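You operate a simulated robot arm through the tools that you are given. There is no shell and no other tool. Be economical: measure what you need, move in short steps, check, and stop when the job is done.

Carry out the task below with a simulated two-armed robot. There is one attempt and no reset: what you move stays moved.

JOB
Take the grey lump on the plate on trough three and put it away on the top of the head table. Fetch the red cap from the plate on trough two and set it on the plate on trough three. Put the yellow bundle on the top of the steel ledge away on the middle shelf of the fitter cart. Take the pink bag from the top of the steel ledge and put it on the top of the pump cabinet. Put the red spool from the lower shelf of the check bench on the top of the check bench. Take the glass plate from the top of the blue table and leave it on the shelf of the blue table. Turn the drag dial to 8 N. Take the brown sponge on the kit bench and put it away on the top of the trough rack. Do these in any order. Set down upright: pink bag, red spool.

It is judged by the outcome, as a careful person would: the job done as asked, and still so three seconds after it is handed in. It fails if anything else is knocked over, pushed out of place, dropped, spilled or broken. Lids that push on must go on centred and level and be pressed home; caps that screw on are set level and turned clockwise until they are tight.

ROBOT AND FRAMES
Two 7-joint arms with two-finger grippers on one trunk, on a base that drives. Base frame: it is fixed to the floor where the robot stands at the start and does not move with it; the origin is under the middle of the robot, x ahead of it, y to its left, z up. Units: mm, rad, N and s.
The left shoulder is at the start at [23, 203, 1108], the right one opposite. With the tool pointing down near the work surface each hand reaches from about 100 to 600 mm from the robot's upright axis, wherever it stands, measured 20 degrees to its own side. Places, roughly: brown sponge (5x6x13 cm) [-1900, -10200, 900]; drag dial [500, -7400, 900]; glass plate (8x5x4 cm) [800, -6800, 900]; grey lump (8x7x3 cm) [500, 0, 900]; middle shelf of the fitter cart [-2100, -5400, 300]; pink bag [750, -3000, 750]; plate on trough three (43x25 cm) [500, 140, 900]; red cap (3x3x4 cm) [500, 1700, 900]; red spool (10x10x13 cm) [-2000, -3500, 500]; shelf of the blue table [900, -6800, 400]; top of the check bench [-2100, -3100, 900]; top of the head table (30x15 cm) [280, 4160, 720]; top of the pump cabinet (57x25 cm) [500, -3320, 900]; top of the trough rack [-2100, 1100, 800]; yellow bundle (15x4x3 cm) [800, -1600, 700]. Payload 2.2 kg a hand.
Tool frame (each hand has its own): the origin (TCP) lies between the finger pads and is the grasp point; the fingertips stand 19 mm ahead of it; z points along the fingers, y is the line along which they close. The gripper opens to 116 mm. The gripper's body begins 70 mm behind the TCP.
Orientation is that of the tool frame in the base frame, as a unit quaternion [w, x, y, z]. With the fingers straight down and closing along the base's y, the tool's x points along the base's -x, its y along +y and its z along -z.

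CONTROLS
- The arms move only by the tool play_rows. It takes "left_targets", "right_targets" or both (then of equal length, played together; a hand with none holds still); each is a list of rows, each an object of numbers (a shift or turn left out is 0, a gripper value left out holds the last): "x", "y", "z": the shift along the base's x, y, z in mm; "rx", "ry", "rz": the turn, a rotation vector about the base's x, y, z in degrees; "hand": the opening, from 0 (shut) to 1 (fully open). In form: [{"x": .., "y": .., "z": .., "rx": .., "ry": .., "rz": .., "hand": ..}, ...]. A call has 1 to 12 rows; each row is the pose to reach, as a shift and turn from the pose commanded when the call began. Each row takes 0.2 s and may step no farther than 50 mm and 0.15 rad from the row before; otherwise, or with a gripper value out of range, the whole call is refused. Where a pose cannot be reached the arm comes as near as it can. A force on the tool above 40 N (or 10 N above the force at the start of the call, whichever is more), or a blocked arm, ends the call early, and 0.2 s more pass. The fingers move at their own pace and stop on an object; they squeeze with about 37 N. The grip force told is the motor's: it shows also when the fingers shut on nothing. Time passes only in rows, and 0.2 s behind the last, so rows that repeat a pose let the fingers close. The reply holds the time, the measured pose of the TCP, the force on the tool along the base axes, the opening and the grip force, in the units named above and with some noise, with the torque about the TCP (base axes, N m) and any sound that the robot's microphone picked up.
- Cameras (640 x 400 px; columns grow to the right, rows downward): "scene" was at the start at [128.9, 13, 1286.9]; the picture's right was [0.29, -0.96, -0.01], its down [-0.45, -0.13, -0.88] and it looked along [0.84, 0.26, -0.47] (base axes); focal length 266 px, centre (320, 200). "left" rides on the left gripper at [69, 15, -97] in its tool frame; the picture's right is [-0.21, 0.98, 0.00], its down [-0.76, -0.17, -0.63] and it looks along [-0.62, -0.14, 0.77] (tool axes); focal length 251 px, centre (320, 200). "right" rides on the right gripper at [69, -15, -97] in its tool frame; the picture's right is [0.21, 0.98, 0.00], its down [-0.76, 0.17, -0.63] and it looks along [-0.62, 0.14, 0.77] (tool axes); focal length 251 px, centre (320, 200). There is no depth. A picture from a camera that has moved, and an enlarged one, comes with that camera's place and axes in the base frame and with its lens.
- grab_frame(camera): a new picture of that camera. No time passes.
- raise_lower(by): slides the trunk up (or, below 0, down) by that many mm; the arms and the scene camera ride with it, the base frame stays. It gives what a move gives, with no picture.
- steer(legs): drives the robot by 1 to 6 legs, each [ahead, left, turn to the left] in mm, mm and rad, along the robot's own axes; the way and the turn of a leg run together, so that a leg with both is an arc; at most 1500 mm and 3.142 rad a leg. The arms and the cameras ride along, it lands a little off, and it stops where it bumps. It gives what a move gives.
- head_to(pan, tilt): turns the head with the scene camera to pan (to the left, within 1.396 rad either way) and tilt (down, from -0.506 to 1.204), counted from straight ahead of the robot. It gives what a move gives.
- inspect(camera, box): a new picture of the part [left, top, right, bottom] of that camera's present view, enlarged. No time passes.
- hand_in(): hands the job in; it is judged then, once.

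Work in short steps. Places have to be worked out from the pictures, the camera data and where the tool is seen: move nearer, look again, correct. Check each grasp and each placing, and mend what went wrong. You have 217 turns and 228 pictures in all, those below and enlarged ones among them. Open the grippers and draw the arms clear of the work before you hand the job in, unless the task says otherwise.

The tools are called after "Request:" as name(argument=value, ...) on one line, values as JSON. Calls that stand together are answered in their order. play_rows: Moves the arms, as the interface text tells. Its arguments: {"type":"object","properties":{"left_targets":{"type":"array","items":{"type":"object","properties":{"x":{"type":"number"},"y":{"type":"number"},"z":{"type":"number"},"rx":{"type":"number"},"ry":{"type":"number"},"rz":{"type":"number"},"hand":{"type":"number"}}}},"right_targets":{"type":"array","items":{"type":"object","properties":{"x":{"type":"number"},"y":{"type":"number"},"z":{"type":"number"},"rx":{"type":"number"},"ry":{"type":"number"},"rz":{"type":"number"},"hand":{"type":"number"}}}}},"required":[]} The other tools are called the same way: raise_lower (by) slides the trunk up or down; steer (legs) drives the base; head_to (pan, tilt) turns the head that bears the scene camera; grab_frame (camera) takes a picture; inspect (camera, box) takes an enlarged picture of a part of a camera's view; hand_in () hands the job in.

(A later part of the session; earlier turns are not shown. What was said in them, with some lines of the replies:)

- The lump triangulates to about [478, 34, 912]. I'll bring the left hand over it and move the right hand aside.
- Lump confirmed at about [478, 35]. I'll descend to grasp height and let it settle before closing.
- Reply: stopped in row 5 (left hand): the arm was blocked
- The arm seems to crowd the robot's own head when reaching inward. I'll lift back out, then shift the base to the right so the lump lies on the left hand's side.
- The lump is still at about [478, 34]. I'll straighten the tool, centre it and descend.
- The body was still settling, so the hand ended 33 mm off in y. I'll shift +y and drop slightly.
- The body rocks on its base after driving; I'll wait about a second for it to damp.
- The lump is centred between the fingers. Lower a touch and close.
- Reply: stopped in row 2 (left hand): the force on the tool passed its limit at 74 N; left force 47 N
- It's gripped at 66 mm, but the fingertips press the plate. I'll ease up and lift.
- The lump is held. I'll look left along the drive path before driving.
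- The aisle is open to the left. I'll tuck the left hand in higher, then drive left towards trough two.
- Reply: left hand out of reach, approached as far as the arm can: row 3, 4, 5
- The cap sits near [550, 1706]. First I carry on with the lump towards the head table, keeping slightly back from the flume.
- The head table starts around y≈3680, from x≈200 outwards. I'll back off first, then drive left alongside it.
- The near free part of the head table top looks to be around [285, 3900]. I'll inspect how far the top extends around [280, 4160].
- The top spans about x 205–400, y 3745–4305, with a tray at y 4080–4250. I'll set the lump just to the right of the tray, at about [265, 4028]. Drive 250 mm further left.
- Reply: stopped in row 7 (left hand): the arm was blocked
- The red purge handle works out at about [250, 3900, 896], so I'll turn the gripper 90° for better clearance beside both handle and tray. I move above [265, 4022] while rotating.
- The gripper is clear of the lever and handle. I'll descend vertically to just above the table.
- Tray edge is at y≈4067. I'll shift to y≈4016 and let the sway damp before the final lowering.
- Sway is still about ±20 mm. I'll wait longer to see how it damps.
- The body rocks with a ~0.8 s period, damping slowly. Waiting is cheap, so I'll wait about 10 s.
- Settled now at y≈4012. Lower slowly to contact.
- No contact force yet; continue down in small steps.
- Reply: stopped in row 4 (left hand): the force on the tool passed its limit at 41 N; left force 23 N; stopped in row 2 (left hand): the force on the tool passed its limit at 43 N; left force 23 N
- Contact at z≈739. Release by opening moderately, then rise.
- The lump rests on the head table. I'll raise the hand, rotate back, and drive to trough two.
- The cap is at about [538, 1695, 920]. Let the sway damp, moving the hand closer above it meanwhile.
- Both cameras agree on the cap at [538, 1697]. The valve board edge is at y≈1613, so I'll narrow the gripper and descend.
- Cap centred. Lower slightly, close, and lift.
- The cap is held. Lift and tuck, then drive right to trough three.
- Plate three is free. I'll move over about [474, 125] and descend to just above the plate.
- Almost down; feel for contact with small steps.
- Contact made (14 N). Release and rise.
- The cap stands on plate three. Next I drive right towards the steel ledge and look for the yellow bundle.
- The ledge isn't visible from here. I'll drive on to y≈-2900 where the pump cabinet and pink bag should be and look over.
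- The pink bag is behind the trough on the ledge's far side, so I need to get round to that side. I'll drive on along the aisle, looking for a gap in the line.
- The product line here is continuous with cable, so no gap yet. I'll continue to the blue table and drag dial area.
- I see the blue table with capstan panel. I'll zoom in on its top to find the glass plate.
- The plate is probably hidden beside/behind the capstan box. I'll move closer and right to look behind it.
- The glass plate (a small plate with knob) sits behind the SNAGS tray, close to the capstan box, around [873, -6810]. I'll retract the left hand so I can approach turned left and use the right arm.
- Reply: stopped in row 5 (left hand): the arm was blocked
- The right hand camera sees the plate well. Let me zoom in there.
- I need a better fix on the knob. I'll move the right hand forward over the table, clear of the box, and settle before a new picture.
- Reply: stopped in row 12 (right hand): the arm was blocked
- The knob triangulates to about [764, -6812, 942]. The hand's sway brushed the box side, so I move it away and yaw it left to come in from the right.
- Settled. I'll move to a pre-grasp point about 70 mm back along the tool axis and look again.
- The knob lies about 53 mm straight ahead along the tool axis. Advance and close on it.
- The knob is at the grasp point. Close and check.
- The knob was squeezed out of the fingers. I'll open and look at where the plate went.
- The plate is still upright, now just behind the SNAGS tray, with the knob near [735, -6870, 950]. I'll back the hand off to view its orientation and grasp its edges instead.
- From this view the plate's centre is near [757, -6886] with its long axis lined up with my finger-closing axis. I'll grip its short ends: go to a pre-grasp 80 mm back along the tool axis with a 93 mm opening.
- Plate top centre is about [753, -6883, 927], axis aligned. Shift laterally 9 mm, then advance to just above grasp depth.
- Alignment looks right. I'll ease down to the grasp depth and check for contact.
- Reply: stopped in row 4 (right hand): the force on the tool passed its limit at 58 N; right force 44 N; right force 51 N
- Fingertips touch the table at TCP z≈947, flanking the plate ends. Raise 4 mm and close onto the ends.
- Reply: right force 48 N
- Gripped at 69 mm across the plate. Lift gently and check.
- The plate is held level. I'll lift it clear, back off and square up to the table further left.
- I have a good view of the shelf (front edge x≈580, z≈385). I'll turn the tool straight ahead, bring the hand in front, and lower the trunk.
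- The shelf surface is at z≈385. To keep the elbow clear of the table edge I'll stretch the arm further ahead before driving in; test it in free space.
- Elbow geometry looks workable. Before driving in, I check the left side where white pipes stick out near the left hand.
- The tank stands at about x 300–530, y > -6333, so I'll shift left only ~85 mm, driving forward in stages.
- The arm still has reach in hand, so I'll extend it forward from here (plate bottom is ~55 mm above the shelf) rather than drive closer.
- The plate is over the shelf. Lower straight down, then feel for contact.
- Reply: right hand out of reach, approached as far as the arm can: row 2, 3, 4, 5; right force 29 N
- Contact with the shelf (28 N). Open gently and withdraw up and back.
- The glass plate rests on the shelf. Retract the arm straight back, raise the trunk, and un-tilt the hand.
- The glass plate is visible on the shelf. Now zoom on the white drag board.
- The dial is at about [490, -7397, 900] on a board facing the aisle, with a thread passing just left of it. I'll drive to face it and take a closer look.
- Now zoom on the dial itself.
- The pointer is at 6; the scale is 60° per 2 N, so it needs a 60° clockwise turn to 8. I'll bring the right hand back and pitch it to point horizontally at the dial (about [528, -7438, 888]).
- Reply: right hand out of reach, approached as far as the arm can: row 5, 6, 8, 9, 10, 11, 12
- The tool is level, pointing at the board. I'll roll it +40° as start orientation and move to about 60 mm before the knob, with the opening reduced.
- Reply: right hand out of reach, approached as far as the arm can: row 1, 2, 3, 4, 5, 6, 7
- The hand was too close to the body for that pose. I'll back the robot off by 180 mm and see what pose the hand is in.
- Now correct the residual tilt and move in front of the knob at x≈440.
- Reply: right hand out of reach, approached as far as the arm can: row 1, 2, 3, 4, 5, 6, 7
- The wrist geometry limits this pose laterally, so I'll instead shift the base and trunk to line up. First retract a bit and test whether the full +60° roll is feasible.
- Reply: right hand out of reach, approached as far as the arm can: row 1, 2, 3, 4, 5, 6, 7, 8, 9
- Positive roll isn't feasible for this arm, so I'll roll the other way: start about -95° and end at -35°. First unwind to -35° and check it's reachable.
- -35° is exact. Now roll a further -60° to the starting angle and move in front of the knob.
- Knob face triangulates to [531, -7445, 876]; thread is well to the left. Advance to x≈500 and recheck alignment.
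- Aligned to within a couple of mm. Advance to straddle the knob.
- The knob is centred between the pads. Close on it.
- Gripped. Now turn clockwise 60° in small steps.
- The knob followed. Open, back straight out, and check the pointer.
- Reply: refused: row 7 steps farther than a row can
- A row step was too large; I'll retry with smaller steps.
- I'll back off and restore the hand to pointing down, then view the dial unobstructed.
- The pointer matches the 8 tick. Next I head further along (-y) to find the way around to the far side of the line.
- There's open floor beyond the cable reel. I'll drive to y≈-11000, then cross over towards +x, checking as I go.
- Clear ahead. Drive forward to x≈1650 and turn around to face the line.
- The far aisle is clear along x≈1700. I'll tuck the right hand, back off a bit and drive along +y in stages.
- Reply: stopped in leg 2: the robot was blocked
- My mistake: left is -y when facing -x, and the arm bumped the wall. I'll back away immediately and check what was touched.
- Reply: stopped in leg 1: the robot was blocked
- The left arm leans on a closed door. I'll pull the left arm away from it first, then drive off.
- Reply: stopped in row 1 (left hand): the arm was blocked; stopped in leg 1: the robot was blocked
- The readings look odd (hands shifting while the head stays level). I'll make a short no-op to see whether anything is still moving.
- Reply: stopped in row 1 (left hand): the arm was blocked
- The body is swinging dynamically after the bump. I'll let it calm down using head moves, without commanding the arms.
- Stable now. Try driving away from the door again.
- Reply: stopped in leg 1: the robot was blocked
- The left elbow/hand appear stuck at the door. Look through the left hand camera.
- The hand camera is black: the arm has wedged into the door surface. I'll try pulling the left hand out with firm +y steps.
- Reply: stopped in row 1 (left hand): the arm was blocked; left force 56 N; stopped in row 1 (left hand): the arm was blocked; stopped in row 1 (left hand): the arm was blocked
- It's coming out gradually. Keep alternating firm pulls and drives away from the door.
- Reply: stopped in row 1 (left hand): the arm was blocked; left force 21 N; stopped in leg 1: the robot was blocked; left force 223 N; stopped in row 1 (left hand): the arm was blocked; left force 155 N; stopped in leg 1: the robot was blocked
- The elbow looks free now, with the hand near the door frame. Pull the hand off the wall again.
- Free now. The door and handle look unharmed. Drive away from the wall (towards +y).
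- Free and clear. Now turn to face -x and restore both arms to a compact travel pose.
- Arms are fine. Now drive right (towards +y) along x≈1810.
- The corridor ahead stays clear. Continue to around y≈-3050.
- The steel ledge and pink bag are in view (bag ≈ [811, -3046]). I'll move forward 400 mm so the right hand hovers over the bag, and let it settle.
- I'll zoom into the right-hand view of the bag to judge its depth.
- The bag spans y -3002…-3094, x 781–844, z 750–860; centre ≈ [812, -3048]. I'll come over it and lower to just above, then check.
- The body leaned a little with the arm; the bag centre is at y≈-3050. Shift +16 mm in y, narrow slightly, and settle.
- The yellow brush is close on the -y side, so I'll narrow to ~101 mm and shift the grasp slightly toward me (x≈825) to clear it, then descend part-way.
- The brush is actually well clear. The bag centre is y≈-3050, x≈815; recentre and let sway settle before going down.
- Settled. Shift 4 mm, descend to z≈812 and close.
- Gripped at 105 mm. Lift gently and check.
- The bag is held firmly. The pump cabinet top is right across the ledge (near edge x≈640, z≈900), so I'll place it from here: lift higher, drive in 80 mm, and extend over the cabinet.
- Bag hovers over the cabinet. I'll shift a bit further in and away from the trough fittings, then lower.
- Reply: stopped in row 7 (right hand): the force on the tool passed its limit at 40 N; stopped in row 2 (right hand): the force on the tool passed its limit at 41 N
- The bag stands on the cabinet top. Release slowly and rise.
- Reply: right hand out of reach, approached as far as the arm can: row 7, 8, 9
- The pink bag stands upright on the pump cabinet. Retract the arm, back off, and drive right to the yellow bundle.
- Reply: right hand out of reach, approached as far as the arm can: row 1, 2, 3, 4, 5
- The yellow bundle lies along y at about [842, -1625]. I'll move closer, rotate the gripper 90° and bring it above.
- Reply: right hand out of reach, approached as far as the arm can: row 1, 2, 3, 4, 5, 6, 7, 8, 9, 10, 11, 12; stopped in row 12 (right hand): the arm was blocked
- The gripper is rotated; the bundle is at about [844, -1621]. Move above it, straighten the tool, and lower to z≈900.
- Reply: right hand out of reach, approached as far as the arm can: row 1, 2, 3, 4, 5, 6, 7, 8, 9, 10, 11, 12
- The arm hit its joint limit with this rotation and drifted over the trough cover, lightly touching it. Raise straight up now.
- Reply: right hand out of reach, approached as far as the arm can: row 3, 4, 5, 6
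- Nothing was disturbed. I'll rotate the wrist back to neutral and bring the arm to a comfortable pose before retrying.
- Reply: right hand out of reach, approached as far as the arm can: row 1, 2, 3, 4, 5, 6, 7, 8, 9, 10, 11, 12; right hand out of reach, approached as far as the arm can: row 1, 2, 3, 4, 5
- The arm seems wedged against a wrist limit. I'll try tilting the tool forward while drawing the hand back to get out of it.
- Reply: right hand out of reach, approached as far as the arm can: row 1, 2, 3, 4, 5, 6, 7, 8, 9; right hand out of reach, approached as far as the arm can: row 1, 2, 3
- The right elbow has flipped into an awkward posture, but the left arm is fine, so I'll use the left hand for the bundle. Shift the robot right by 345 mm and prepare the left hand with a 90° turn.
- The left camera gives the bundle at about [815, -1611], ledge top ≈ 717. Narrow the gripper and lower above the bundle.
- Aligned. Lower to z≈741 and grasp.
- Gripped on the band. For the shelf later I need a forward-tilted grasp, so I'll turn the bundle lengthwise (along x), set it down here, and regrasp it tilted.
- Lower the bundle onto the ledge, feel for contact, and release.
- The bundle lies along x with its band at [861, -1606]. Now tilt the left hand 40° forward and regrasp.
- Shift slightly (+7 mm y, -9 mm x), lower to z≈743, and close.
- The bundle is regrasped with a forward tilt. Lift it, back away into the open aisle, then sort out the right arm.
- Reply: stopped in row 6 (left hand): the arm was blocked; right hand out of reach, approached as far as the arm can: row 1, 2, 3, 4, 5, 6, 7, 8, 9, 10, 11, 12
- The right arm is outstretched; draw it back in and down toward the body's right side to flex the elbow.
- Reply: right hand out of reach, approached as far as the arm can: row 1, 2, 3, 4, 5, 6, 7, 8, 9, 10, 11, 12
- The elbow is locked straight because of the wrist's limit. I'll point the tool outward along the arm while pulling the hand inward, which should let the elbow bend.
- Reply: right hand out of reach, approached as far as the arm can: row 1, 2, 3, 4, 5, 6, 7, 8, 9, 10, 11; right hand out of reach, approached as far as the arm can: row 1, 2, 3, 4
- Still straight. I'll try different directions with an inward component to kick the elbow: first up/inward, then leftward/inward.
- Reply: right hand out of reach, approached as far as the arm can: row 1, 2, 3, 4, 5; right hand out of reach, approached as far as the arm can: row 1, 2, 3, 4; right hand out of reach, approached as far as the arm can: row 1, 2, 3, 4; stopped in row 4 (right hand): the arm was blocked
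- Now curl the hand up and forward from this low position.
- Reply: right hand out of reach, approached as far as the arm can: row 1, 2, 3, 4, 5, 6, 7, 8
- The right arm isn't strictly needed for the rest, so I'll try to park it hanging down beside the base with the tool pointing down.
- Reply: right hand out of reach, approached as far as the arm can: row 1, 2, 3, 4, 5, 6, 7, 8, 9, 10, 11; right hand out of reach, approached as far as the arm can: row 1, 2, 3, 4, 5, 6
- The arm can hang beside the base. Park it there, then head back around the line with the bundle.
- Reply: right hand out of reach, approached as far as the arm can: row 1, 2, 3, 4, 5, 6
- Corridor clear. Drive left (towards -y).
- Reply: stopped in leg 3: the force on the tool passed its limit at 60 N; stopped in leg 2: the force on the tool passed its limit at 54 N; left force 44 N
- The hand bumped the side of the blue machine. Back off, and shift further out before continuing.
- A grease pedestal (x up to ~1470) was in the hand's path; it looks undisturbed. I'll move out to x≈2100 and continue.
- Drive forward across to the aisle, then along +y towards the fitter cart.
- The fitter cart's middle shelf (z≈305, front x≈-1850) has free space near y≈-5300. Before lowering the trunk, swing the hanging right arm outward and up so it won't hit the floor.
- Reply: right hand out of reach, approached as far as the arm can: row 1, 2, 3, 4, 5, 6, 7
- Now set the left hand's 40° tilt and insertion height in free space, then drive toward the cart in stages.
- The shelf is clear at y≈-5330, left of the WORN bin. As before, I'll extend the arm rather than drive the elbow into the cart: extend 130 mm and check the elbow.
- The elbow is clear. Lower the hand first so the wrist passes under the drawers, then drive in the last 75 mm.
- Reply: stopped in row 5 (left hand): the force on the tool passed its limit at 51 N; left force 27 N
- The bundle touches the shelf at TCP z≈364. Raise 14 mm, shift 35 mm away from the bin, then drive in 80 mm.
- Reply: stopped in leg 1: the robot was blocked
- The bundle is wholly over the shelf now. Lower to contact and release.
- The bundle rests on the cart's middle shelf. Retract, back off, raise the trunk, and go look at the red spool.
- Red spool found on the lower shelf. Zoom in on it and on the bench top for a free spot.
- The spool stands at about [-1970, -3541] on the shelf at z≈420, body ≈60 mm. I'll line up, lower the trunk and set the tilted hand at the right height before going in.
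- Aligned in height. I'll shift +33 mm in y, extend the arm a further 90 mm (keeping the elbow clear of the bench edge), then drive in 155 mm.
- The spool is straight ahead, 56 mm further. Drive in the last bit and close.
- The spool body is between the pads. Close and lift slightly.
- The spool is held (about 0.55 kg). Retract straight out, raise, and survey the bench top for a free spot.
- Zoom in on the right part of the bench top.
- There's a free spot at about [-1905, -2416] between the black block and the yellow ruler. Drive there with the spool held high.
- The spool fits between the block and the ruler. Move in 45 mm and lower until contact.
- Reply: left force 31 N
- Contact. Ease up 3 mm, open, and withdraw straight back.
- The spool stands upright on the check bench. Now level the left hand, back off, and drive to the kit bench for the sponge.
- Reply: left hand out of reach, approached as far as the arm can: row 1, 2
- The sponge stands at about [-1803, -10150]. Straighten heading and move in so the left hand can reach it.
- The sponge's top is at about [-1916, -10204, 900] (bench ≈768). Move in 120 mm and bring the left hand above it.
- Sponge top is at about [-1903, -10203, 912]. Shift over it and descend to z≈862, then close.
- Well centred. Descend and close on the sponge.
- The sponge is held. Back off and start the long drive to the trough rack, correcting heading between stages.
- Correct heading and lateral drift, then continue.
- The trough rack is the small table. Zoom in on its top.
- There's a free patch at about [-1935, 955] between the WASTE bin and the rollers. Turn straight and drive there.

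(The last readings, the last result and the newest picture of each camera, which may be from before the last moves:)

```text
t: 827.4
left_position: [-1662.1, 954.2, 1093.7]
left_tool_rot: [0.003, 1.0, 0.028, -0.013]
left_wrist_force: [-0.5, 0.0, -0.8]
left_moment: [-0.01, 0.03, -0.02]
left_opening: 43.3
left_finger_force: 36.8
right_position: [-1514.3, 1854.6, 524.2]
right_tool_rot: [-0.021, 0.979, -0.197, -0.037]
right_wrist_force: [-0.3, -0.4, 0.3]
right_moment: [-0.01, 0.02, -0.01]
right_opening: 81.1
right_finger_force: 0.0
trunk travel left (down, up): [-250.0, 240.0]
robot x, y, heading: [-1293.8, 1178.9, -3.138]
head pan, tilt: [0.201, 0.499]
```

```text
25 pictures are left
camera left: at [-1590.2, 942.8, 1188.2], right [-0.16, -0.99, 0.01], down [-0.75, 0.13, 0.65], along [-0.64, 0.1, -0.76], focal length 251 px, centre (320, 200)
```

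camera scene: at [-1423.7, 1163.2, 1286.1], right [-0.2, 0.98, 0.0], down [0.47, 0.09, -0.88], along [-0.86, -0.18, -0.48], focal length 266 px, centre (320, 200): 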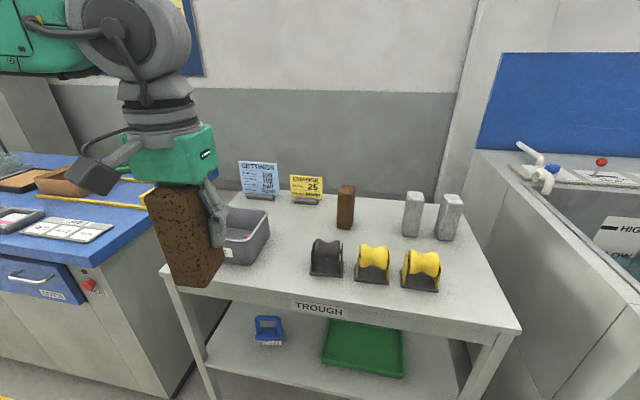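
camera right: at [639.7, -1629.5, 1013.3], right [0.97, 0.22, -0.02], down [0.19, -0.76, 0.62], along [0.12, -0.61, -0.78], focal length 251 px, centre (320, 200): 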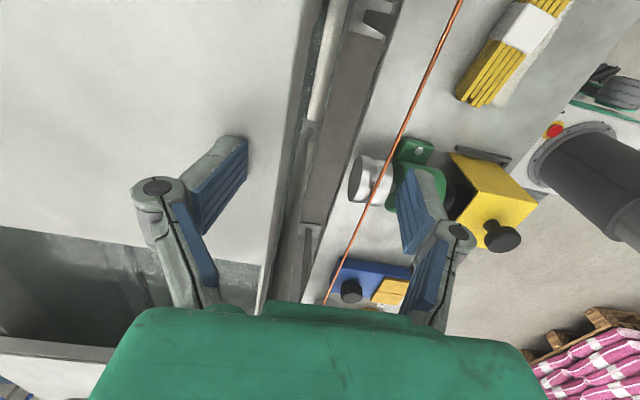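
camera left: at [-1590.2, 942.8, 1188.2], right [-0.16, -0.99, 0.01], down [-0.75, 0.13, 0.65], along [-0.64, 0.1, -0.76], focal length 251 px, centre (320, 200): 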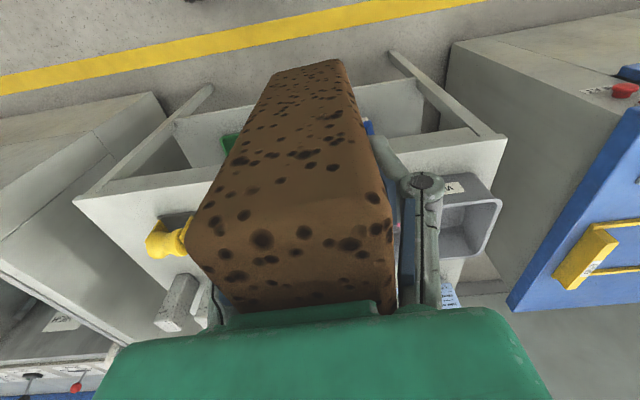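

The gap at y≈880–1035, x≈-1905 is clear. Drive in 100 mm, extend over the spot and lower partway.

Request:
steer(legs=[[100, 0, 0]])

Request:
play_rows(left_targets=[{"x": -30, "y": 1}, {"x": -60, "y": 2}, {"x": -90, "y": 3}, {"x": -120, "y": 4}, {"x": -143, "y": 4}, {"x": -143, "y": 4, "z": -30}, {"x": -143, "y": 4, "z": -65}, {"x": -143, "y": 4, "z": -100}, {"x": -143, "y": 4, "z": -130}, {"x": -143, "y": 4, "z": -150}, {"x": -143, "y": 4, "z": -150}, {"x": -143, "y": 4, "z": -150}])

Request:
play_rows(left_targets=[{}, {}, {}, {}, {}, {}, {}, {}, {}, {}, {}, {}])

Request:
grab_frame(camera="scene")

```text
t: 828.6
left_position: [-1762.9, 953.3, 1094.5]
left_tool_rot: [0.003, 1.0, 0.029, -0.012]
left_wrist_force: [-0.4, -0.1, -0.8]
left_moment: [-0.04, -0.05, -0.01]
left_opening: 43.5
left_finger_force: 37.1
right_position: [-1614.1, 1852.3, 524.7]
right_tool_rot: [-0.022, 0.98, -0.197, -0.038]
right_wrist_force: [-1.1, -0.2, -0.4]
right_moment: [0.03, -0.07, 0.02]
right_opening: 81.4
right_finger_force: 0.0
trunk travel left (down, up): [-250.0, 240.0]
robot x, y, heading: [-1391.1, 1177.1, -3.134]
head pan, tilt: [0.201, 0.499]
```

```text
t: 831.2
left_position: [-1902.9, 958.3, 943.1]
left_tool_rot: [0.003, 1.0, 0.028, -0.013]
left_wrist_force: [0.6, 0.3, 0.3]
left_moment: [0.04, -0.03, 0.02]
left_opening: 43.5
left_finger_force: 37.0
right_position: [-1614.7, 1851.6, 525.3]
right_tool_rot: [-0.022, 0.98, -0.196, -0.038]
right_wrist_force: [0.0, -0.2, -0.5]
right_moment: [-0.01, 0.01, -0.02]
right_opening: 81.4
right_finger_force: 0.1
trunk travel left (down, up): [-250.0, 240.0]
robot x, y, heading: [-1391.6, 1175.9, -3.137]
head pan, tilt: [0.201, 0.499]
```

```text
t: 833.8
left_position: [-1903.0, 958.2, 942.5]
left_tool_rot: [0.002, 1.0, 0.028, -0.013]
left_wrist_force: [-0.4, -0.7, -0.2]
left_moment: [-0.01, -0.03, -0.02]
left_opening: 43.5
left_finger_force: 37.1
right_position: [-1613.7, 1852.7, 524.8]
right_tool_rot: [-0.022, 0.98, -0.196, -0.038]
right_wrist_force: [0.3, 0.9, 1.3]
right_moment: [-0.03, 0.02, -0.03]
right_opening: 81.4
right_finger_force: 0.1
trunk travel left (down, up): [-250.0, 240.0]
robot x, y, heading: [-1393.2, 1176.6, -3.134]
head pan, tilt: [0.201, 0.499]
```

```text
24 pictures are left
camera scene: at [-1523.9, 1162.9, 1286.0], right [-0.2, 0.98, 0.0], down [0.47, 0.1, -0.88], along [-0.86, -0.18, -0.48], focal length 266 px, centre (320, 200)
```

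scene: 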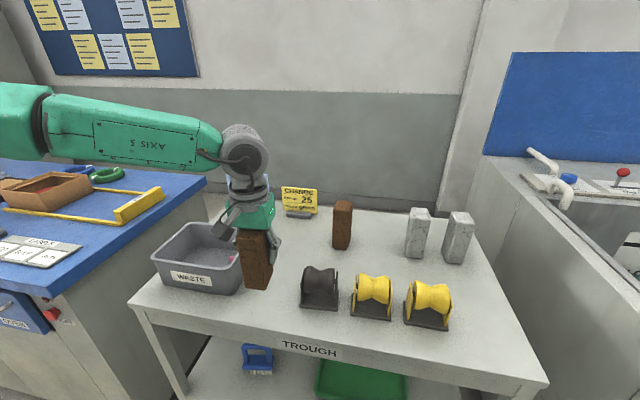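

I'll nudge to [-1885, 970] so the fingers stay clear of the bin and the roller, then lower to contact.

Request:
play_rows(left_targets=[{"x": 9, "y": 6}, {"x": 18, "y": 12}, {"x": 18, "y": 12}, {"x": 18, "y": 12, "z": -15}, {"x": 18, "y": 12, "z": -30}, {"x": 18, "y": 12, "z": -40}, {"x": 18, "y": 12, "z": -46}, {"x": 18, "y": 12, "z": -46}])

Request:
play_rows(left_targets=[{"z": -4}, {"z": -8}, {"z": -12}, {"z": -16}, {"z": -20}])

Request:
grab_frame(camera="scene")

```text
t: 835.6
left_position: [-1884.2, 967.2, 900.1]
left_tool_rot: [0.002, 1.0, 0.028, -0.013]
left_wrist_force: [0.0, 0.4, -0.6]
left_moment: [-0.01, 0.0, 0.03]
left_opening: 43.5
left_finger_force: 37.2
right_position: [-1614.5, 1851.8, 524.9]
right_tool_rot: [-0.022, 0.979, -0.197, -0.039]
right_wrist_force: [0.0, -0.2, -0.5]
right_moment: [0.0, -0.04, 0.02]
right_opening: 81.3
right_finger_force: 0.1
trunk travel left (down, up): [-250.0, 240.0]
robot x, y, heading: [-1393.6, 1179.1, -3.138]
head pan, tilt: [0.201, 0.499]
```

```text
t: 836.8
left_position: [-1884.8, 966.8, 880.1]
left_tool_rot: [0.003, 1.0, 0.028, -0.013]
left_wrist_force: [-0.9, 0.1, -0.5]
left_moment: [-0.02, -0.01, -0.02]
left_opening: 43.3
left_finger_force: 36.8
right_position: [-1615.4, 1852.8, 524.7]
right_tool_rot: [-0.021, 0.98, -0.196, -0.039]
right_wrist_force: [-0.5, 0.0, 0.2]
right_moment: [0.02, -0.03, 0.05]
right_opening: 81.3
right_finger_force: 0.0
trunk travel left (down, up): [-250.0, 240.0]
robot x, y, heading: [-1388.3, 1179.8, -3.137]
head pan, tilt: [0.201, 0.499]
```

```text
23 pictures are left
camera scene: at [-1523.9, 1162.9, 1286.0], right [-0.2, 0.98, 0.0], down [0.47, 0.1, -0.88], along [-0.86, -0.18, -0.48], focal length 266 px, centre (320, 200)
```

scene: 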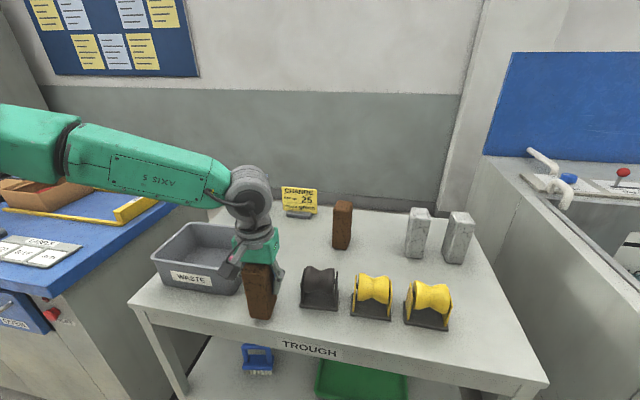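

Not in contact yet; continue down in small steps.

Request:
play_rows(left_targets=[{"z": -4}, {"z": -8}, {"z": -8}])

Request:
play_rows(left_targets=[{"z": -4}, {"z": -8}, {"z": -8}])

Request:
inspect(camera="scene", box=[140, 200, 360, 370])

```text
t: 837.6
left_position: [-1885.2, 965.8, 871.9]
left_tool_rot: [0.002, 0.999, 0.029, -0.014]
left_wrist_force: [-0.1, -0.6, -1.2]
left_moment: [0.0, -0.01, 0.02]
left_opening: 43.3
left_finger_force: 36.9
right_position: [-1614.3, 1853.2, 525.5]
right_tool_rot: [-0.022, 0.979, -0.197, -0.038]
right_wrist_force: [-0.4, -0.5, -0.2]
right_moment: [0.0, 0.0, -0.02]
right_opening: 81.0
right_finger_force: 0.0
trunk travel left (down, up): [-250.0, 240.0]
robot x, y, heading: [-1394.8, 1181.5, -3.135]
head pan, tilt: [0.201, 0.499]
```

```text
t: 838.4
left_position: [-1884.6, 965.8, 865.2]
left_tool_rot: [0.002, 0.999, 0.029, -0.016]
left_wrist_force: [0.3, -3.9, 24.7]
left_moment: [-0.11, -0.96, -0.22]
left_opening: 43.2
left_finger_force: 36.6
right_position: [-1613.5, 1851.7, 525.1]
right_tool_rot: [-0.022, 0.979, -0.197, -0.039]
right_wrist_force: [1.3, -0.1, -0.6]
right_moment: [-0.01, 0.0, 0.0]
right_opening: 81.5
right_finger_force: 0.1
trunk travel left (down, up): [-250.0, 240.0]
robot x, y, heading: [-1390.5, 1179.0, -3.135]
head pan, tilt: [0.201, 0.499]
```

```text
2.35 times, centred on (250, 285) of scene
camera zoom: at [-1520.9, 1162.9, 1286.7], right [-0.2, 0.98, 0.0], down [0.47, 0.1, -0.88], along [-0.86, -0.18, -0.48], focal length 627 px, centre (485, 0)
```

zoom: 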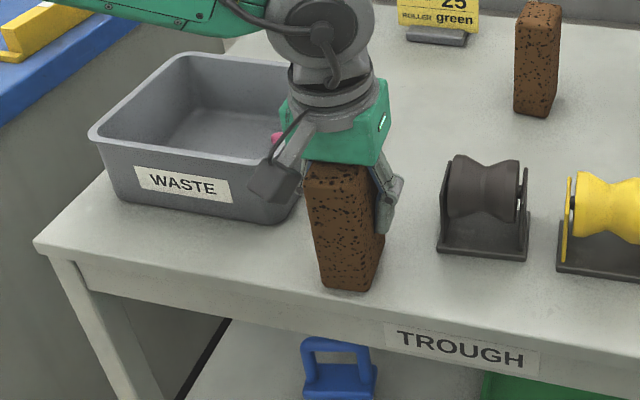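

The sponge stands on the rack top, fully on the surface. Release gently and rise.

Request:
play_rows(left_targets=[{"z": 2}, {"z": 2, "hand": 0.45}, {"z": 2, "hand": 0.52}, {"z": 2, "hand": 0.58}, {"z": 2}, {"z": 20}, {"z": 50}, {"z": 90}, {"z": 130}, {"z": 170}])

Request:
inspect(camera="scene", box=[140, 200, 360, 370])

```text
t: 840.6
left_position: [-1882.6, 966.0, 1033.1]
left_tool_rot: [0.002, 1.0, 0.028, -0.013]
left_wrist_force: [-0.6, 0.1, 0.6]
left_moment: [0.0, 0.03, 0.0]
left_opening: 67.4
left_finger_force: 0.1
right_position: [-1613.1, 1852.3, 525.5]
right_tool_rot: [-0.022, 0.98, -0.196, -0.039]
right_wrist_force: [0.2, -0.3, 0.4]
right_moment: [0.0, 0.02, -0.03]
right_opening: 81.1
right_finger_force: 0.1
trunk travel left (down, up): [-250.0, 240.0]
robot x, y, heading: [-1390.7, 1179.0, -3.138]
head pan, tilt: [0.201, 0.499]
```

```text
2.35 times, centred on (250, 285) of scene
camera zoom: at [-1522.7, 1163.4, 1286.2], right [-0.2, 0.98, 0.0], down [0.47, 0.09, -0.88], along [-0.86, -0.18, -0.48], focal length 627 px, centre (485, 0)
```

zoom: 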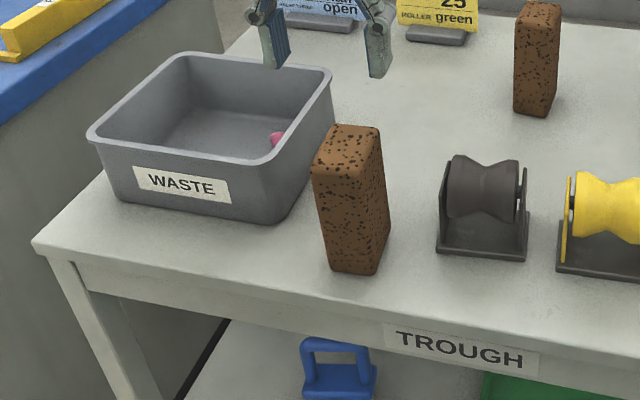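

The sponge stands on the trough rack with everything around it untouched. I'll open both grippers and back the robot away, then take a last look.

Request:
play_rows(left_targets=[{"x": 20, "z": 20, "hand": 1}, {"x": 40, "z": 40}, {"x": 60, "z": 50}], right_targets=[{"hand": 1}, {}, {}])

Request:
steer(legs=[[-500, 0, 0]])

Request:
grab_frame(camera="scene")

```text
t: 841.4
left_position: [-1823.2, 967.0, 1084.2]
left_tool_rot: [0.002, 0.999, 0.028, -0.015]
left_wrist_force: [0.5, 0.4, 1.2]
left_moment: [0.01, 0.0, 0.05]
left_opening: 116.0
left_finger_force: 0.1
right_position: [-1613.1, 1852.9, 524.2]
right_tool_rot: [-0.021, 0.98, -0.196, -0.038]
right_wrist_force: [-0.1, -0.3, 0.7]
right_moment: [0.0, 0.01, -0.01]
right_opening: 116.1
right_finger_force: 0.0
trunk travel left (down, up): [-250.0, 240.0]
robot x, y, heading: [-1388.0, 1177.3, -3.141]
head pan, tilt: [0.201, 0.499]
```

```text
t: 844.3
left_position: [-1324.9, 967.4, 1083.9]
left_tool_rot: [0.004, 0.999, 0.034, -0.014]
left_wrist_force: [0.2, 0.6, 0.1]
left_moment: [0.04, 0.03, 0.0]
left_opening: 115.7
left_finger_force: 0.0
right_position: [-1121.3, 1855.5, 523.6]
right_tool_rot: [-0.021, 0.98, -0.193, -0.039]
right_wrist_force: [-0.6, -0.5, 0.0]
right_moment: [0.01, 0.01, 0.0]
right_opening: 116.1
right_finger_force: 0.0
trunk travel left (down, up): [-250.0, 240.0]
robot x, y, heading: [-895.8, 1180.9, -3.132]
head pan, tilt: [0.201, 0.499]
```

```text
20 pictures are left
camera scene: at [-1025.7, 1165.4, 1286.1], right [-0.21, 0.98, 0.0], down [0.47, 0.1, -0.88], along [-0.86, -0.19, -0.48], focal length 266 px, centre (320, 200)
```

scene: 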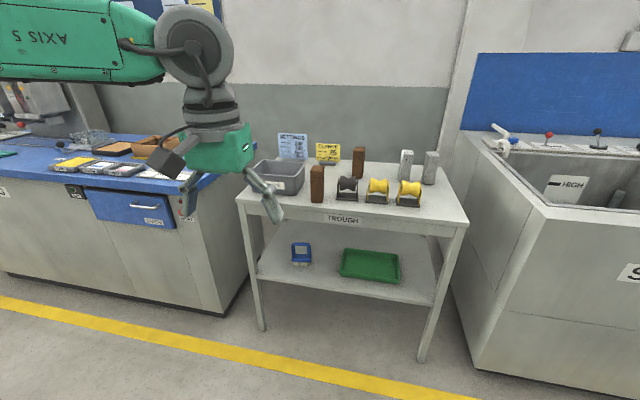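

All eight items look done and both arms are clear of the work; I hand the job in.

Request:
hand_in()

```text
The job is handed in.
```

I did all eight parts of the job and handed it in with both grippers open and the arms clear; three things could count against it.

- **Lump position:** the grey lump is on the head table, just right of the tray. It sits right at the edge of the 30x15 cm area given as the table top, because the tray fills most of that area.
- **Bumps:** the left arm got wedged against a door and had to be pulled free. The left hand also bumped the grease pedestal, and a finger touched the cover of the trough. A finger also brushed the side of the capstan box. I saw nothing moved or damaged in the pictures taken right afterwards.
- **Glass plate:** it slid about 5 cm on the blue table top at the first grasp. It stayed upright and was then placed on the shelf.

The dial pointer matched the 8 N tick when I checked it. The pink bag and red spool were both standing upright when I let go of them.
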